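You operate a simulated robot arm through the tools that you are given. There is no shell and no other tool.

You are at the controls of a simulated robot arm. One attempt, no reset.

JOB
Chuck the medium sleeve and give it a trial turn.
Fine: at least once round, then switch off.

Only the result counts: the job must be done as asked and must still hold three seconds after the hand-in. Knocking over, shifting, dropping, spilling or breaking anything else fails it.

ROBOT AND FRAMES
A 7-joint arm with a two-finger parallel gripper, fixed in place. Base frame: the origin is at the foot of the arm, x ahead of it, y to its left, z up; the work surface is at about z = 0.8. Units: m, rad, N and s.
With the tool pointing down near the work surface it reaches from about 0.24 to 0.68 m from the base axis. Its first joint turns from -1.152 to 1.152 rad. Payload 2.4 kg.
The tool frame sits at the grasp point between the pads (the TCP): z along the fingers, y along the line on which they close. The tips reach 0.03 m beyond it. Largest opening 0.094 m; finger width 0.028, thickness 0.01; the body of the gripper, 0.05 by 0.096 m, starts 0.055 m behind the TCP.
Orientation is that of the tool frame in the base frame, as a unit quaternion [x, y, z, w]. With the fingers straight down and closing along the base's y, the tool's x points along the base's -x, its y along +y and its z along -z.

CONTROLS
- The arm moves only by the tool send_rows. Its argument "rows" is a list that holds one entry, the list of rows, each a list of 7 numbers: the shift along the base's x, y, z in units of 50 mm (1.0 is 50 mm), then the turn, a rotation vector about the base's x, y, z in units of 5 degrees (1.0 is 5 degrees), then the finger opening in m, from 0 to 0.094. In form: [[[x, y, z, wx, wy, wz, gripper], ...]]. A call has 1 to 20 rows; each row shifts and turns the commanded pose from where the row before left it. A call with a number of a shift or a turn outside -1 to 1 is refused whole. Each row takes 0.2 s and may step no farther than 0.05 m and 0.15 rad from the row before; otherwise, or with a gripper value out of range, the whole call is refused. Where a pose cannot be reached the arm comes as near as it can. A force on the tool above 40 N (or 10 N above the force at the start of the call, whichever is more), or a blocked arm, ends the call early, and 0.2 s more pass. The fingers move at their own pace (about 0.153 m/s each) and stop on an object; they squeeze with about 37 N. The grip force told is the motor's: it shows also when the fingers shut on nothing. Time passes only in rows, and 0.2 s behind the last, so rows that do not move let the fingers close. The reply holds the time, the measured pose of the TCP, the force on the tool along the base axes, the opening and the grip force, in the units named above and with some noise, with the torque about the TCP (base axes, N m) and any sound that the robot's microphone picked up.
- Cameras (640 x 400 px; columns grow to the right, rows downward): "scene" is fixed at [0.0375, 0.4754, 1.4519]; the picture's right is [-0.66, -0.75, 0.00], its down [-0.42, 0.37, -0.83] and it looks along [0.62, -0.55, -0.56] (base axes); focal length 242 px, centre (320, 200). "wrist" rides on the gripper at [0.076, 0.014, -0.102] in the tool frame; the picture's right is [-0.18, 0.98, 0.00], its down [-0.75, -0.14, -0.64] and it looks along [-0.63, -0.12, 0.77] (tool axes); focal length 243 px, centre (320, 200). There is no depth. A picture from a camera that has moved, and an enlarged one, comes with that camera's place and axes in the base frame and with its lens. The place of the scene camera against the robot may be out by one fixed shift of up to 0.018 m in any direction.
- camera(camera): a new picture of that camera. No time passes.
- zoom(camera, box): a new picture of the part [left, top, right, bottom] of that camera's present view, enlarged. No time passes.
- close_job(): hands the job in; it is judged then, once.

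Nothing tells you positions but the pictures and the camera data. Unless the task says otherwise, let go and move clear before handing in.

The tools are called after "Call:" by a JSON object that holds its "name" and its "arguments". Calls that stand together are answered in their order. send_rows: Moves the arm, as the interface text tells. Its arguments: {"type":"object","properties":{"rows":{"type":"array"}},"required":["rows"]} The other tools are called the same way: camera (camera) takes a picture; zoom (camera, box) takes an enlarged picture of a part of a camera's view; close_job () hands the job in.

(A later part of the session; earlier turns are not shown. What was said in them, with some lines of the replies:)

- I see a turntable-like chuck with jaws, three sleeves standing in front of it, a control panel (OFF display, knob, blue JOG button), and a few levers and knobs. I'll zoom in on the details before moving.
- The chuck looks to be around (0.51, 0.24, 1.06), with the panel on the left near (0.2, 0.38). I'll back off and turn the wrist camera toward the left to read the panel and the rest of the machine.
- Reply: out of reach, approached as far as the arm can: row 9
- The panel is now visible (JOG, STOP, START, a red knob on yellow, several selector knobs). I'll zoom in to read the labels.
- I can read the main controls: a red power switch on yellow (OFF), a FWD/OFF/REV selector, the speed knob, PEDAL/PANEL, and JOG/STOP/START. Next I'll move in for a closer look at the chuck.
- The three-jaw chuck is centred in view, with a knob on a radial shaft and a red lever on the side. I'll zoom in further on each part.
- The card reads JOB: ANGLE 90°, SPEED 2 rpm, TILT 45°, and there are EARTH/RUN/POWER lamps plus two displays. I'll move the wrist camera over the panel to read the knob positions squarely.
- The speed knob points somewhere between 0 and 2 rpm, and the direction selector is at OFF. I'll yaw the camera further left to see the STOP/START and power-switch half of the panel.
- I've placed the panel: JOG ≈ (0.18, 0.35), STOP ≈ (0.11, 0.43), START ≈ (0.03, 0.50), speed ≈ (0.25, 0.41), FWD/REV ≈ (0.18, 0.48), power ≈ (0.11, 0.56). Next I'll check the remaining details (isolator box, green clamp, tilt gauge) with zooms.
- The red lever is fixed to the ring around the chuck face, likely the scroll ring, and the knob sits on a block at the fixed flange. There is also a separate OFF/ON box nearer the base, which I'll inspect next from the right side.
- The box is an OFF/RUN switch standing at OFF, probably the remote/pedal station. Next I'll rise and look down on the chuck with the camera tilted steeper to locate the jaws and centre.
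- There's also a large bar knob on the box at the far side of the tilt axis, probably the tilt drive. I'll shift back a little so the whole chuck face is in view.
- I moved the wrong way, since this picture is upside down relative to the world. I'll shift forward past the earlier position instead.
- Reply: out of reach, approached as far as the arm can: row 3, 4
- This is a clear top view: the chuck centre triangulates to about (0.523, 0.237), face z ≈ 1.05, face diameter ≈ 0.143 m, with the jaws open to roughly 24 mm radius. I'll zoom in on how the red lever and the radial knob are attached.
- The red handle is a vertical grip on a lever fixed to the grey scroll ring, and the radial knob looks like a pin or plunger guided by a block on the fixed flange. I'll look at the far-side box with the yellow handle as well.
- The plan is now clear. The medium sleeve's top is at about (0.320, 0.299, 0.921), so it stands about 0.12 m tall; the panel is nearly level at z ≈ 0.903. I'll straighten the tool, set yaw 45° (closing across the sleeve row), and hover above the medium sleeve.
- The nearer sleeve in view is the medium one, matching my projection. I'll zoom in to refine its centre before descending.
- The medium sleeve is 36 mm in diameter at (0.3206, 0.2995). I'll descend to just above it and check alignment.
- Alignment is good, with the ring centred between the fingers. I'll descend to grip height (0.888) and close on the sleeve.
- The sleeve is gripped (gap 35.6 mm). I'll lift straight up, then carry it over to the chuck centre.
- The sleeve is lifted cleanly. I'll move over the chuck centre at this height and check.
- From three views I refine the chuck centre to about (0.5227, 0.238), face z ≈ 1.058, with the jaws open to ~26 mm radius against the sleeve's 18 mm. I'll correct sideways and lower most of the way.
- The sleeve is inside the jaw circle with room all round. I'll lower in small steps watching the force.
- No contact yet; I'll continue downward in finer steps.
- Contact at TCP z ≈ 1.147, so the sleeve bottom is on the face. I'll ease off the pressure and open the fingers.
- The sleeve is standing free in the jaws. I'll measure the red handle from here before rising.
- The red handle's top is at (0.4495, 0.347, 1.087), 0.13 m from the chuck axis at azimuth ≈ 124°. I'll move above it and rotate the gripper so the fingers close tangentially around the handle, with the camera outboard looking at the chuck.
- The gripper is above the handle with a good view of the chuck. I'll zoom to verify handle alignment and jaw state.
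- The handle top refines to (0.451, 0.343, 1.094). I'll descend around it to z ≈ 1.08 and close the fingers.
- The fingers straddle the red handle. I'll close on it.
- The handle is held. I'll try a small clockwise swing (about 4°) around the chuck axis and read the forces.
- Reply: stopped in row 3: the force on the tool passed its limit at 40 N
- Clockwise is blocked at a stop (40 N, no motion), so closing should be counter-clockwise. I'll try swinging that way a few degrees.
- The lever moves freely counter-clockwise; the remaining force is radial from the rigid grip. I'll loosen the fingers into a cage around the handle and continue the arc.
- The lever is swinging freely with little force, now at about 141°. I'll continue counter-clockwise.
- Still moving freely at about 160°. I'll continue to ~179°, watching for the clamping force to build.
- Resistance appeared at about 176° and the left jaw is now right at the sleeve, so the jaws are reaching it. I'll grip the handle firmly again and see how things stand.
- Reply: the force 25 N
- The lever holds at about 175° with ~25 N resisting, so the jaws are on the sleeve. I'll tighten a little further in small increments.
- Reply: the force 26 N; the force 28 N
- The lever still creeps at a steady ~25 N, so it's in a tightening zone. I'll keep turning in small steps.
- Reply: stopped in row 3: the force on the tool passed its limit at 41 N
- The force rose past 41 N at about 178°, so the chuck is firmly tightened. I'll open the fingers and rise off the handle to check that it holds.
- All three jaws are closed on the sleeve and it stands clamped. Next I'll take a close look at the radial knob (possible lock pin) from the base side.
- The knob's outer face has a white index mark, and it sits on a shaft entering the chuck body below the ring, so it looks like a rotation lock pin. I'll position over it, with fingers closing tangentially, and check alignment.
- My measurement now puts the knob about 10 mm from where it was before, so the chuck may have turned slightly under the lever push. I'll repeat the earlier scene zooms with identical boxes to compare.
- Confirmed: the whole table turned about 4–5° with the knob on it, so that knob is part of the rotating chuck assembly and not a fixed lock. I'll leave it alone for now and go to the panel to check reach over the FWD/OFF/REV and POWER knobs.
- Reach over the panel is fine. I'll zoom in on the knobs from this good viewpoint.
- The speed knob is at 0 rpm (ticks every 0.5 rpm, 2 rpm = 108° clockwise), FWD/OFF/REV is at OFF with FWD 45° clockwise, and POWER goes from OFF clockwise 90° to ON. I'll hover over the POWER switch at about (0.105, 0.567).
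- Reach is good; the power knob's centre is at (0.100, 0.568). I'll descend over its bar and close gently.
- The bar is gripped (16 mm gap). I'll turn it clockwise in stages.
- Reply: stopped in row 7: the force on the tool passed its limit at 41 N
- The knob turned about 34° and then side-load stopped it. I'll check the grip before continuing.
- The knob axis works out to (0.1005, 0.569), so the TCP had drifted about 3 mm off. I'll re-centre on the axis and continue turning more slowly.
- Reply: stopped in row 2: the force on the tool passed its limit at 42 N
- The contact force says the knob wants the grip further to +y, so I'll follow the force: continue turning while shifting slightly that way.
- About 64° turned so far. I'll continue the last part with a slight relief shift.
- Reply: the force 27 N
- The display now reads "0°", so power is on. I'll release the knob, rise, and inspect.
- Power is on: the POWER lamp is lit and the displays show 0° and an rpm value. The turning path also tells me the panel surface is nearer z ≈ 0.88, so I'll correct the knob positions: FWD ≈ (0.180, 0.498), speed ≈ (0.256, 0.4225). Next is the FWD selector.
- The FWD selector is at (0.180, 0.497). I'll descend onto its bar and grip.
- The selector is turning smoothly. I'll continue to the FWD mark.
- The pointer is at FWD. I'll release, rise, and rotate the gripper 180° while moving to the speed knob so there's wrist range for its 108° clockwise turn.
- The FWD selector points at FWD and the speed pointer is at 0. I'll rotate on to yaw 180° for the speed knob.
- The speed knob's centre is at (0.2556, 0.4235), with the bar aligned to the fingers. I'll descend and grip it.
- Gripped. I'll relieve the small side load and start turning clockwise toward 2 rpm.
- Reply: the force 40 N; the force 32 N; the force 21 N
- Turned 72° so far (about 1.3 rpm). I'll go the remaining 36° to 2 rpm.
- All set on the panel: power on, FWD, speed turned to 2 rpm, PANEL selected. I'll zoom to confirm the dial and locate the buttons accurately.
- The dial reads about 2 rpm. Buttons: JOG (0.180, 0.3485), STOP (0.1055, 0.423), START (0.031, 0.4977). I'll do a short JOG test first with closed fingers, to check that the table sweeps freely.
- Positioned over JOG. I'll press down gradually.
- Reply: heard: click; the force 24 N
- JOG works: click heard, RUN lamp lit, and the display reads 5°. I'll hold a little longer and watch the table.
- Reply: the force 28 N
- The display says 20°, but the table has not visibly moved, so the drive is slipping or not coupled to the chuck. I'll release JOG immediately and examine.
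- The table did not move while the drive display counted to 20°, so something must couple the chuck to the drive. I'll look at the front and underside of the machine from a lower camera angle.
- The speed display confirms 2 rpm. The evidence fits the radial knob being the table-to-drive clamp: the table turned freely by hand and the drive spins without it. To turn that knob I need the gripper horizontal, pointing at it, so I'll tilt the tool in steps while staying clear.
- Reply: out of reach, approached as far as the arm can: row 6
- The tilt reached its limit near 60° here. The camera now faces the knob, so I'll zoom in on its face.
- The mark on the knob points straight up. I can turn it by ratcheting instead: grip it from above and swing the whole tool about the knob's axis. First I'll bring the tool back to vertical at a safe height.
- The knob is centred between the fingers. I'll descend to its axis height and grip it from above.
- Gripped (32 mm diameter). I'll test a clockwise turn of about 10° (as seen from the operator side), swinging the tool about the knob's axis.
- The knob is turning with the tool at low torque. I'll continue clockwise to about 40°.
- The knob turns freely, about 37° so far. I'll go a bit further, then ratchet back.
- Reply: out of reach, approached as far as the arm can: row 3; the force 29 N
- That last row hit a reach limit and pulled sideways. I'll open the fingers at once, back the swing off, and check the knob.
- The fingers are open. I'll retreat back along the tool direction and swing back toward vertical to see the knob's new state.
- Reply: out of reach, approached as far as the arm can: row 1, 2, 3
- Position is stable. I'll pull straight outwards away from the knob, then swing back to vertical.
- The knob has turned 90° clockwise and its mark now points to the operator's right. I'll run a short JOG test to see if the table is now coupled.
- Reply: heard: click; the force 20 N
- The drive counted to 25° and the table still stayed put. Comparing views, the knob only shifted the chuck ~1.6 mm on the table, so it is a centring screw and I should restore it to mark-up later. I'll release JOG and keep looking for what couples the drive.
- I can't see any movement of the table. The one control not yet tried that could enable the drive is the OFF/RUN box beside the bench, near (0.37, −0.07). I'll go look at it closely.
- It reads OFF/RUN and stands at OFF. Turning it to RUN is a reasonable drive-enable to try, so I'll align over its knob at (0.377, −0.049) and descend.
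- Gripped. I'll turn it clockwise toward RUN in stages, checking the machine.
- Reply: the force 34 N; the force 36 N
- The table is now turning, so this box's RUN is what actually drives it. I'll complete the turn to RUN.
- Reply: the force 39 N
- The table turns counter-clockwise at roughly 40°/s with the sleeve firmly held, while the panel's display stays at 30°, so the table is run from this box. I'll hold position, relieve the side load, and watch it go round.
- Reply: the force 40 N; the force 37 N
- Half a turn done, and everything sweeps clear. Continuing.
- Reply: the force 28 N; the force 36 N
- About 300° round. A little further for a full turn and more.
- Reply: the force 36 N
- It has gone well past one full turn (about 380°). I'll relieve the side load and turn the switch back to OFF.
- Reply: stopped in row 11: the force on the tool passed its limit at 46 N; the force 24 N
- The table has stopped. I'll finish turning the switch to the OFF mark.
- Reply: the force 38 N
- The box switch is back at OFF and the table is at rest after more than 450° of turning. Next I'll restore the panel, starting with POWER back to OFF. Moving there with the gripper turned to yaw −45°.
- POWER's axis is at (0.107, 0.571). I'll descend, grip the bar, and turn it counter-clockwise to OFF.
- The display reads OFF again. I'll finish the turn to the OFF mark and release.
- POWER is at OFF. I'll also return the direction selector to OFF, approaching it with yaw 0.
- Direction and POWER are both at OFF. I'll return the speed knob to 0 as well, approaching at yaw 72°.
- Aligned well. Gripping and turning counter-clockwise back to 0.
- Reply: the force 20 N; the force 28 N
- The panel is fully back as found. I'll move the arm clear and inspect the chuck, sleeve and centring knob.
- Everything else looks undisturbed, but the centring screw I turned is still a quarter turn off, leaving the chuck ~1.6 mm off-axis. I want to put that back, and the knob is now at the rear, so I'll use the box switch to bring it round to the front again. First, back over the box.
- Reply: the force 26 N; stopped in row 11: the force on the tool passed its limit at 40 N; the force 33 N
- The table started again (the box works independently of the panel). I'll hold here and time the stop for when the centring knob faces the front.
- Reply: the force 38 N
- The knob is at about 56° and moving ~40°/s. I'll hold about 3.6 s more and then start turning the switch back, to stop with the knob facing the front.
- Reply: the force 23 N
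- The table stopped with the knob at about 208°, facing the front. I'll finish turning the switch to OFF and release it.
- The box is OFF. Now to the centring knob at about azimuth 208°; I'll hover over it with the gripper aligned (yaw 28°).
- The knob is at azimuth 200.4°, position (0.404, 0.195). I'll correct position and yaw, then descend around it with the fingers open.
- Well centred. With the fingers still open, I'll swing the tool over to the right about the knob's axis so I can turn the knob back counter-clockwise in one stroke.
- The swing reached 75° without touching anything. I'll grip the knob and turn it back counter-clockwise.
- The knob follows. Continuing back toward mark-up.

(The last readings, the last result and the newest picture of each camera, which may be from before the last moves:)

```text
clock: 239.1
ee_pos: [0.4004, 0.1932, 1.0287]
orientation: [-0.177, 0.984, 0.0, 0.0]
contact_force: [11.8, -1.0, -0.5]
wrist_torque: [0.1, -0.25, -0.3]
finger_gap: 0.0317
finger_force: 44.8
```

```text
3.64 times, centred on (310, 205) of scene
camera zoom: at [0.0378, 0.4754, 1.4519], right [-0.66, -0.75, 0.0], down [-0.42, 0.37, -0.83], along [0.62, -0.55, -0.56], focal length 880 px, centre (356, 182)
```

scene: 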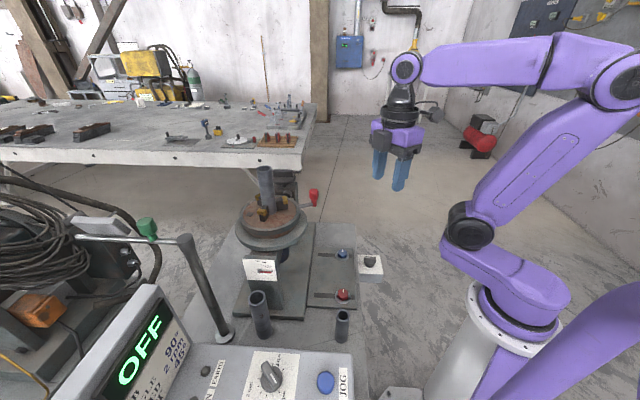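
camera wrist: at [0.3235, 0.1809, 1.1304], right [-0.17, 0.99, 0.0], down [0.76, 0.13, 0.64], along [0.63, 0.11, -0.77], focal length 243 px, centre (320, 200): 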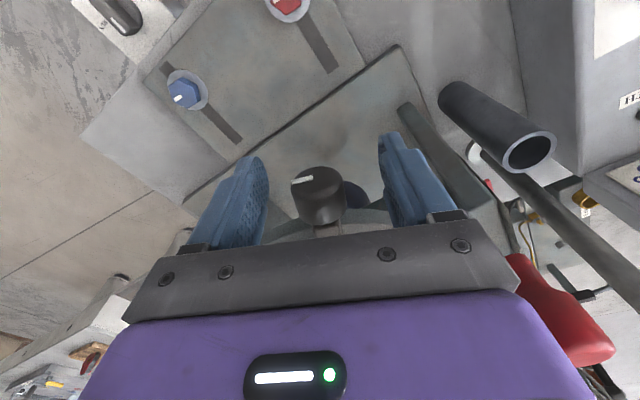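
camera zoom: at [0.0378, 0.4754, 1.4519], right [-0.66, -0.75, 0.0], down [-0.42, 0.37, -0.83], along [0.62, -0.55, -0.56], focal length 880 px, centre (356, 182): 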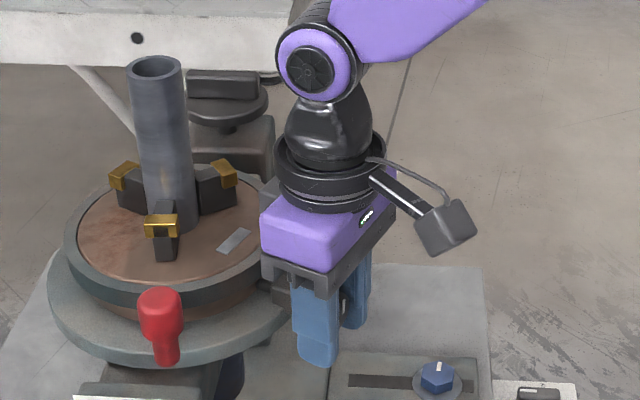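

The mark is about 15° short of its original position. I'll turn that last bit.

Call:
{"name": "send_rows", "arguments": {"rows": [[[0, 0, 0, -0.703, -0.262, 0, 0.01], [0, 0, 0, -0.703, -0.262, 0, 0.01], [0, 0, 0, -0.703, -0.262, 0, 0.01], [0, 0, 0, -0.703, -0.262, 0, 0.01], [0, 0, 0, 0, 0, 0, 0.01]]]}}

Call:
{"name": "send_rows", "arguments": {"rows": [[[0, 0, 0, 0, 0, 0, 0.04], [0, 0, 0, 0, 0, 0, 0.07], [0, 0, 0, 0, 0, 0, 0.07], [0, 0, 0, 0.703, 0.262, 0, 0.07], [0, 0, 0, 0.703, 0.262, 0, 0.07], [0, 0, 0, 0.703, 0.262, 0, 0.07], [0, 0, 0, 0.703, 0.262, 0, 0.07], [0, 0, 0, 0, 0, 0, 0.07]]]}}

Call:
{"name": "zoom", "arguments": {"camera": "wrist", "box": [220, 80, 420, 240]}}

```text
clock: 240.3
ee_pos: [0.3991, 0.1939, 1.0294]
orientation: [-0.177, 0.976, -0.127, 0.023]
contact_force: [7.0, 2.4, 4.6]
wrist_torque: [0.3, -0.79, 0.11]
finger_gap: 0.0315
finger_force: 45.0
```

```text
clock: 242.1
ee_pos: [0.3994, 0.1945, 1.0282]
orientation: [-0.178, 0.984, 0.002, -0.002]
contact_force: [-0.6, 0.4, 1.3]
wrist_torque: [-0.01, -0.01, 0.0]
finger_gap: 0.0699
finger_force: 0.1
```

```text
2.50 times, centred on (320, 160) of wrist
camera zoom: at [0.323, 0.18, 1.1307], right [-0.17, 0.99, 0.0], down [0.76, 0.13, 0.64], along [0.63, 0.11, -0.77], focal length 606 px, centre (320, 300)
```

zoom: 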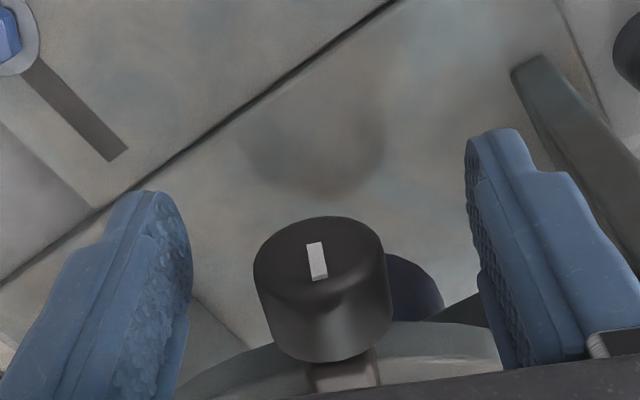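

The mark is back at its original upright position. I'll rise straight up, move clear, and inspect everything.

Call:
{"name": "send_rows", "arguments": {"rows": [[[0, 0, 0.6, 0, 0, 0, 0.07], [0, 0, 0.9, 0, 0, 0, 0.07], [0, 0, 0.9, 0, 0, 0, 0.07], [-0.5, -0.4, 0.8, 0, 0, 0, 0.07], [-0.5, -0.5, 0.6, 0, 0, 0, 0.07], [-0.4, -0.7, 0, 0, 0, 0, 0.07], [-0.4, -0.7, 0, 0, 0, 0, 0.07], [0, 0, 0, 0, 0, 0, 0.07]]]}}

Call:
{"name": "camera", "arguments": {"camera": "scene"}}

Call:
{"name": "zoom", "arguments": {"camera": "scene", "box": [230, 190, 330, 250]}}

Call:
{"name": "zoom", "arguments": {"camera": "scene", "box": [220, 150, 400, 350]}}

Call:
{"name": "camera", "arguments": {"camera": "wrist"}}

```text
refused: row 4 steps farther than a row can; nothing moved
```

```text
taken
```

scene: 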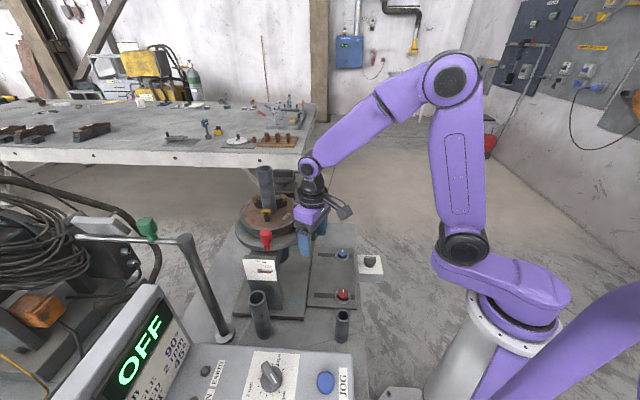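

```text
6.40 times, centred on (280, 220) of scene
camera zoom: at [0.0375, 0.4754, 1.4519], right [-0.66, -0.75, 0.0], down [-0.42, 0.37, -0.83], along [0.62, -0.55, -0.56], focal length 1549 px, centre (576, 72)
```

zoom: 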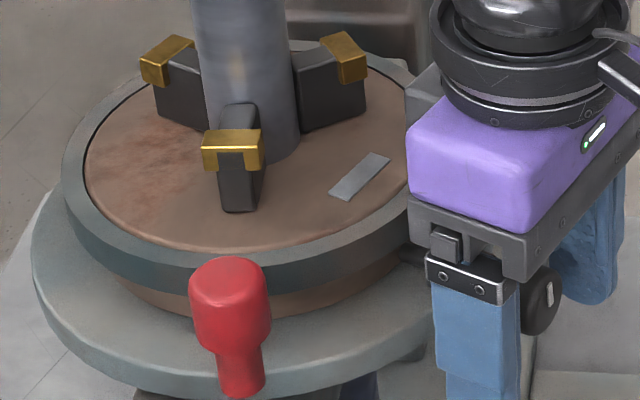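

```text
2.00 times, centred on (310, 250) of scene
camera zoom: at [0.0375, 0.4754, 1.4519], right [-0.66, -0.75, 0.0], down [-0.42, 0.37, -0.83], along [0.62, -0.55, -0.56], focal length 484 px, centre (340, 100)
```

zoom: 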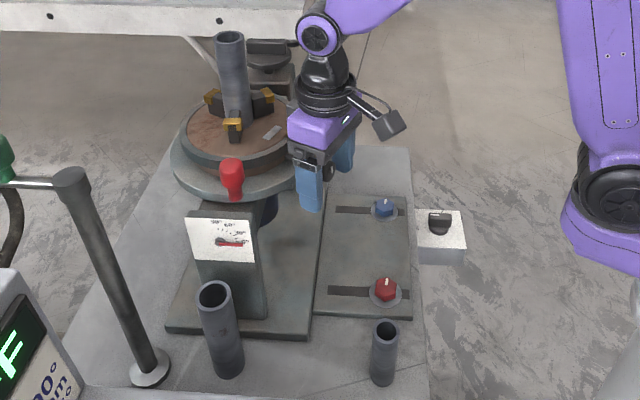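

```text
taken
camera wrist: at [0.323, 0.18, 1.1307], right [-0.17, 0.99, 0.0], down [0.76, 0.13, 0.64], along [0.63, 0.11, -0.77], focal length 243 px, centre (320, 200)
```

wrist: 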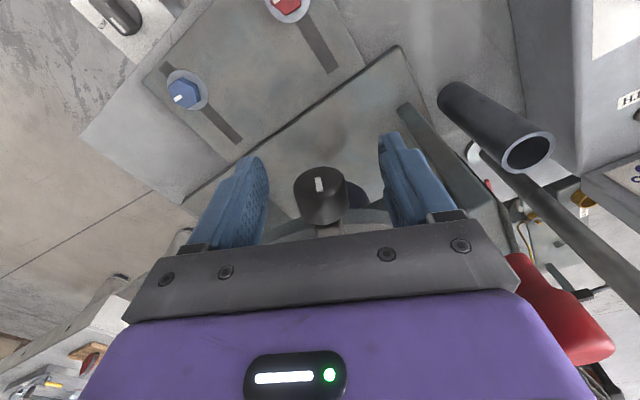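

The retreat call was refused (step too long), so nothing moved. Ring edges are back at their original place, so the chuck is re-centred. I'll resend the retreat with shorter steps.

Call:
{"name": "send_rows", "arguments": {"rows": [[[0, 0, 0.6, 0, 0, 0, 0.07], [0, 0, 0.9, 0, 0, 0, 0.07], [0, 0, 0.9, 0, 0, 0, 0.07], [0, 0, 0.6, 0, 0, 0, 0.07], [-0.5, -0.5, 0.3, 0, 0, 0, 0.07], [-0.5, -0.5, 0.2, 0, 0, 0, 0.07], [-0.4, -0.7, 0, 0, 0, 0, 0.07], [-0.4, -0.7, 0, 0, 0, 0, 0.07], [0, 0, 0, 0, 0, 0, 0.07]]]}}

Call:
{"name": "camera", "arguments": {"camera": "scene"}}

Call:
{"name": "zoom", "arguments": {"camera": "scene", "box": [230, 190, 330, 250]}}

Call:
{"name": "zoom", "arguments": {"camera": "scene", "box": [230, 140, 320, 240]}}

Call:
{"name": "zoom", "arguments": {"camera": "scene", "box": [60, 230, 400, 400]}}

Call:
{"name": "camera", "arguments": {"camera": "wrist"}}

```text
clock: 244.1
ee_pos: [0.3105, 0.0714, 1.2014]
orientation: [-0.177, 0.984, 0.001, -0.001]
contact_force: [-0.2, -0.1, -0.2]
wrist_torque: [0.02, 0.02, 0.02]
finger_gap: 0.0701
finger_force: 0.1
```

```text
taken
```

scene: 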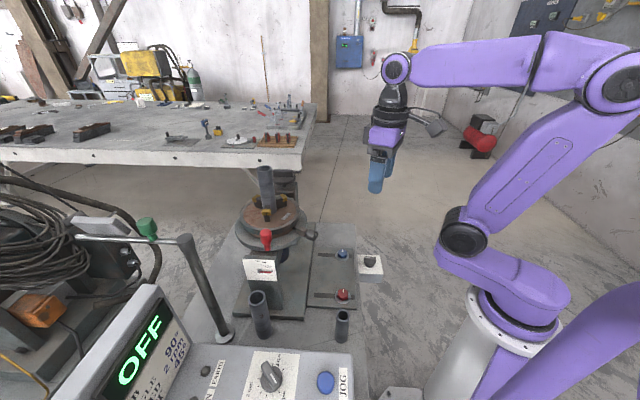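

```text
6.40 times, centred on (280, 220) of scene
camera zoom: at [0.0375, 0.4754, 1.4519], right [-0.66, -0.75, 0.0], down [-0.42, 0.37, -0.83], along [0.62, -0.55, -0.56], focal length 1549 px, centre (576, 72)
```

zoom: 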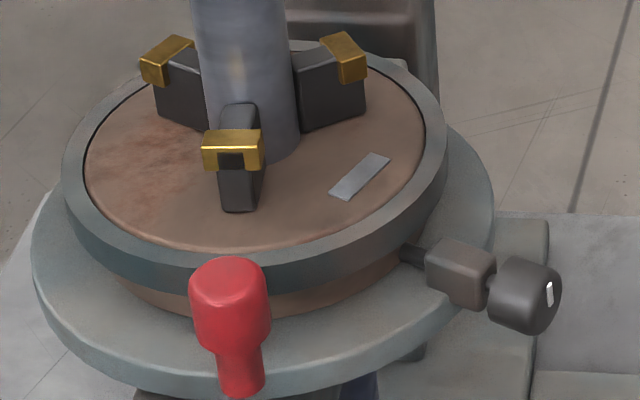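

```text
4.00 times, centred on (275, 190) of scene
camera zoom: at [0.0375, 0.4754, 1.4519], right [-0.66, -0.75, 0.0], down [-0.42, 0.37, -0.83], along [0.62, -0.55, -0.56], focal length 968 px, centre (500, 240)
```

zoom: 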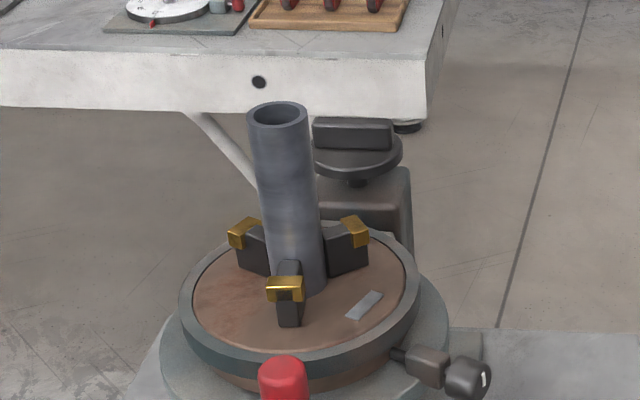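

```text
1.88 times, centred on (230, 315) of scene
camera zoom: at [0.0375, 0.4754, 1.4519], right [-0.66, -0.75, 0.0], down [-0.42, 0.37, -0.83], along [0.62, -0.55, -0.56], focal length 456 px, centre (489, -16)
```

zoom: 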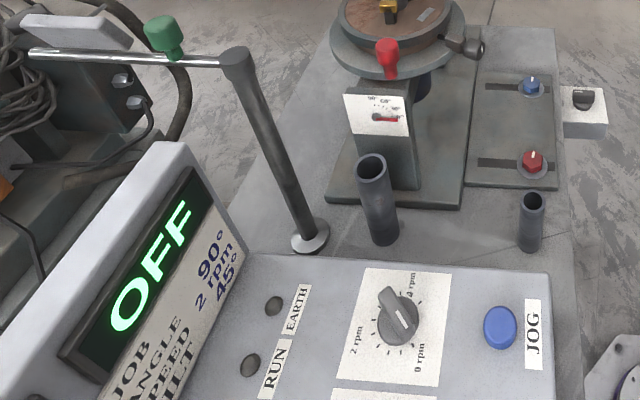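

```text
taken
camera wrist: at [0.2336, 0.059, 1.3033], right [-0.17, 0.99, 0.0], down [0.76, 0.13, 0.64], along [0.63, 0.11, -0.77], focal length 243 px, centre (320, 200)
```

wrist: 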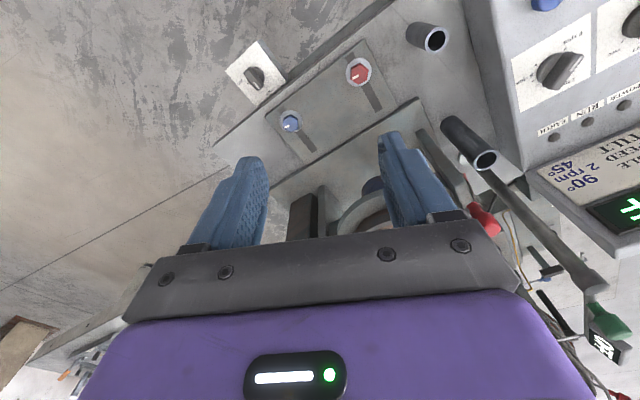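

The sleeve is clamped and upright, the chuck is re-centred, the other sleeves are standing, and the panel is OFF. One last check of the box switch, the panel knobs and that the table is at rest.

Call:
{"name": "zoom", "arguments": {"camera": "scene", "box": [340, 240, 400, 280]}}

Call:
{"name": "zoom", "arguments": {"camera": "wrist", "box": [210, 30, 410, 170]}}

Call:
{"name": "send_rows", "arguments": {"rows": [[[0, 0, 0, 0, 0, 0, 0.07], [0, 0, 0, 0, 0, 0, 0.07], [0, 0, 0, 0, 0, 0, 0.07], [0, 0, 0, 0, 0, 0, 0.07], [0, 0, 0, 0, 0, 0, 0.07], [0, 0, 0, 0, 0, 0, 0.07], [0, 0, 0, 0, 0, 0, 0.07], [0, 0, 0, 0, 0, 0, 0.07], [0, 0, 0, 0, 0, 0, 0.07], [0, 0, 0, 0, 0, 0, 0.07], [0, 0, 0, 0, 0, 0, 0.07], [0, 0, 0, 0, 0, 0, 0.07], [0, 0, 0, 0, 0, 0, 0.07], [0, 0, 0, 0, 0, 0, 0.07], [0, 0, 0, 0, 0, 0, 0.07]]]}}

Call:
{"name": "zoom", "arguments": {"camera": "scene", "box": [230, 190, 330, 250]}}

```text
10.00 times, centred on (370, 260) of scene
camera zoom: at [0.0375, 0.4754, 1.4519], right [-0.66, -0.75, 0.0], down [-0.42, 0.37, -0.83], along [0.62, -0.55, -0.56], focal length 2421 px, centre (-180, -400)
```

zoom: 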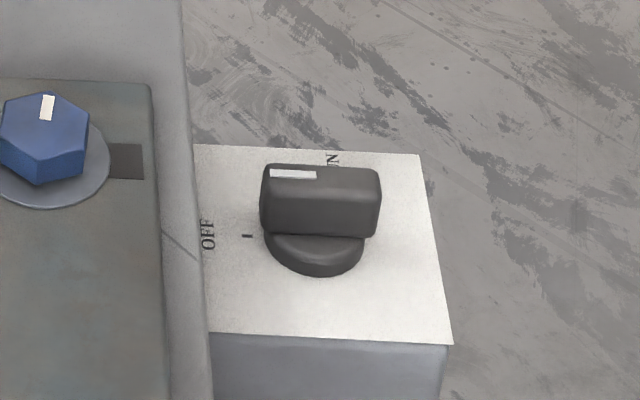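

```text
2.86 times, centred on (310, 100) of wrist
camera zoom: at [0.2336, 0.059, 1.3033], right [-0.17, 0.99, 0.0], down [0.76, 0.13, 0.64], along [0.63, 0.11, -0.77], focal length 693 px, centre (349, 486)
```

zoom: 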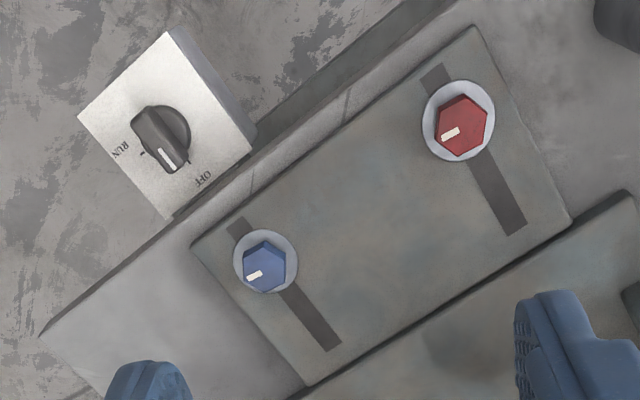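

```text
clock: 247.3
ee_pos: [0.3097, 0.0739, 1.2003]
orientation: [-0.178, 0.984, 0.001, -0.001]
contact_force: [-0.8, -0.1, 0.0]
wrist_torque: [0.01, -0.01, 0.0]
finger_gap: 0.0696
finger_force: 0.1
```

```text
6.40 times, centred on (280, 220) of scene
camera zoom: at [0.0375, 0.4754, 1.4519], right [-0.66, -0.75, 0.0], down [-0.42, 0.37, -0.83], along [0.62, -0.55, -0.56], focal length 1549 px, centre (576, 72)
```

zoom: 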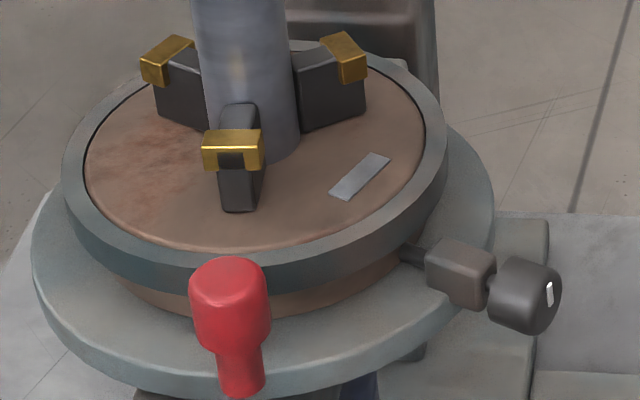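

The box switch stands at OFF exactly as at the start, the panel is off, and the table stayed at rest for three seconds. The medium sleeve is clamped in the jaws after more than a full turn, and the arm is clear. Handing in.

Call:
{"name": "close_job", "arguments": {}}

```text
The job is handed in.
```

The medium sleeve is clamped in the chuck, has been turned well past one full round, and everything is switched off. The job is handed in; no result has come back yet.

- **Chucking:** the sleeve stands upright on the chuck face, and the red lever closed all three jaws on it. It held through all the turning.
- **Trial turn:** I ran it from the OFF/RUN box beside the bench. It went about 450° round at roughly 6 rpm, not the 2 rpm on the job card. The panel's speed setting had no visible effect on this drive.
- **Switched off:** the OFF/RUN box and the panel POWER switch are both at OFF. The table was still at rest three seconds later.

**Other things I touched:**
- **Control panel:** I first tried the panel (power on, FWD, 2 rpm, two short JOGs). Its angle display counted up to 30° but the table did not move. I put power, direction and speed back to their starting positions.
- **Knob on the side of the chuck:** I turned it a quarter turn, thinking it coupled the table to the drive. It appeared to shift the chuck about 1.6 mm off centre. I ran the table about two-thirds of a turn more to reach the knob and turned it back. The mark and the chuck ring are where they started, as far as the pictures show.

The table stopped at a different angle from where it began. The large and small sleeves were not touched and are still standing.
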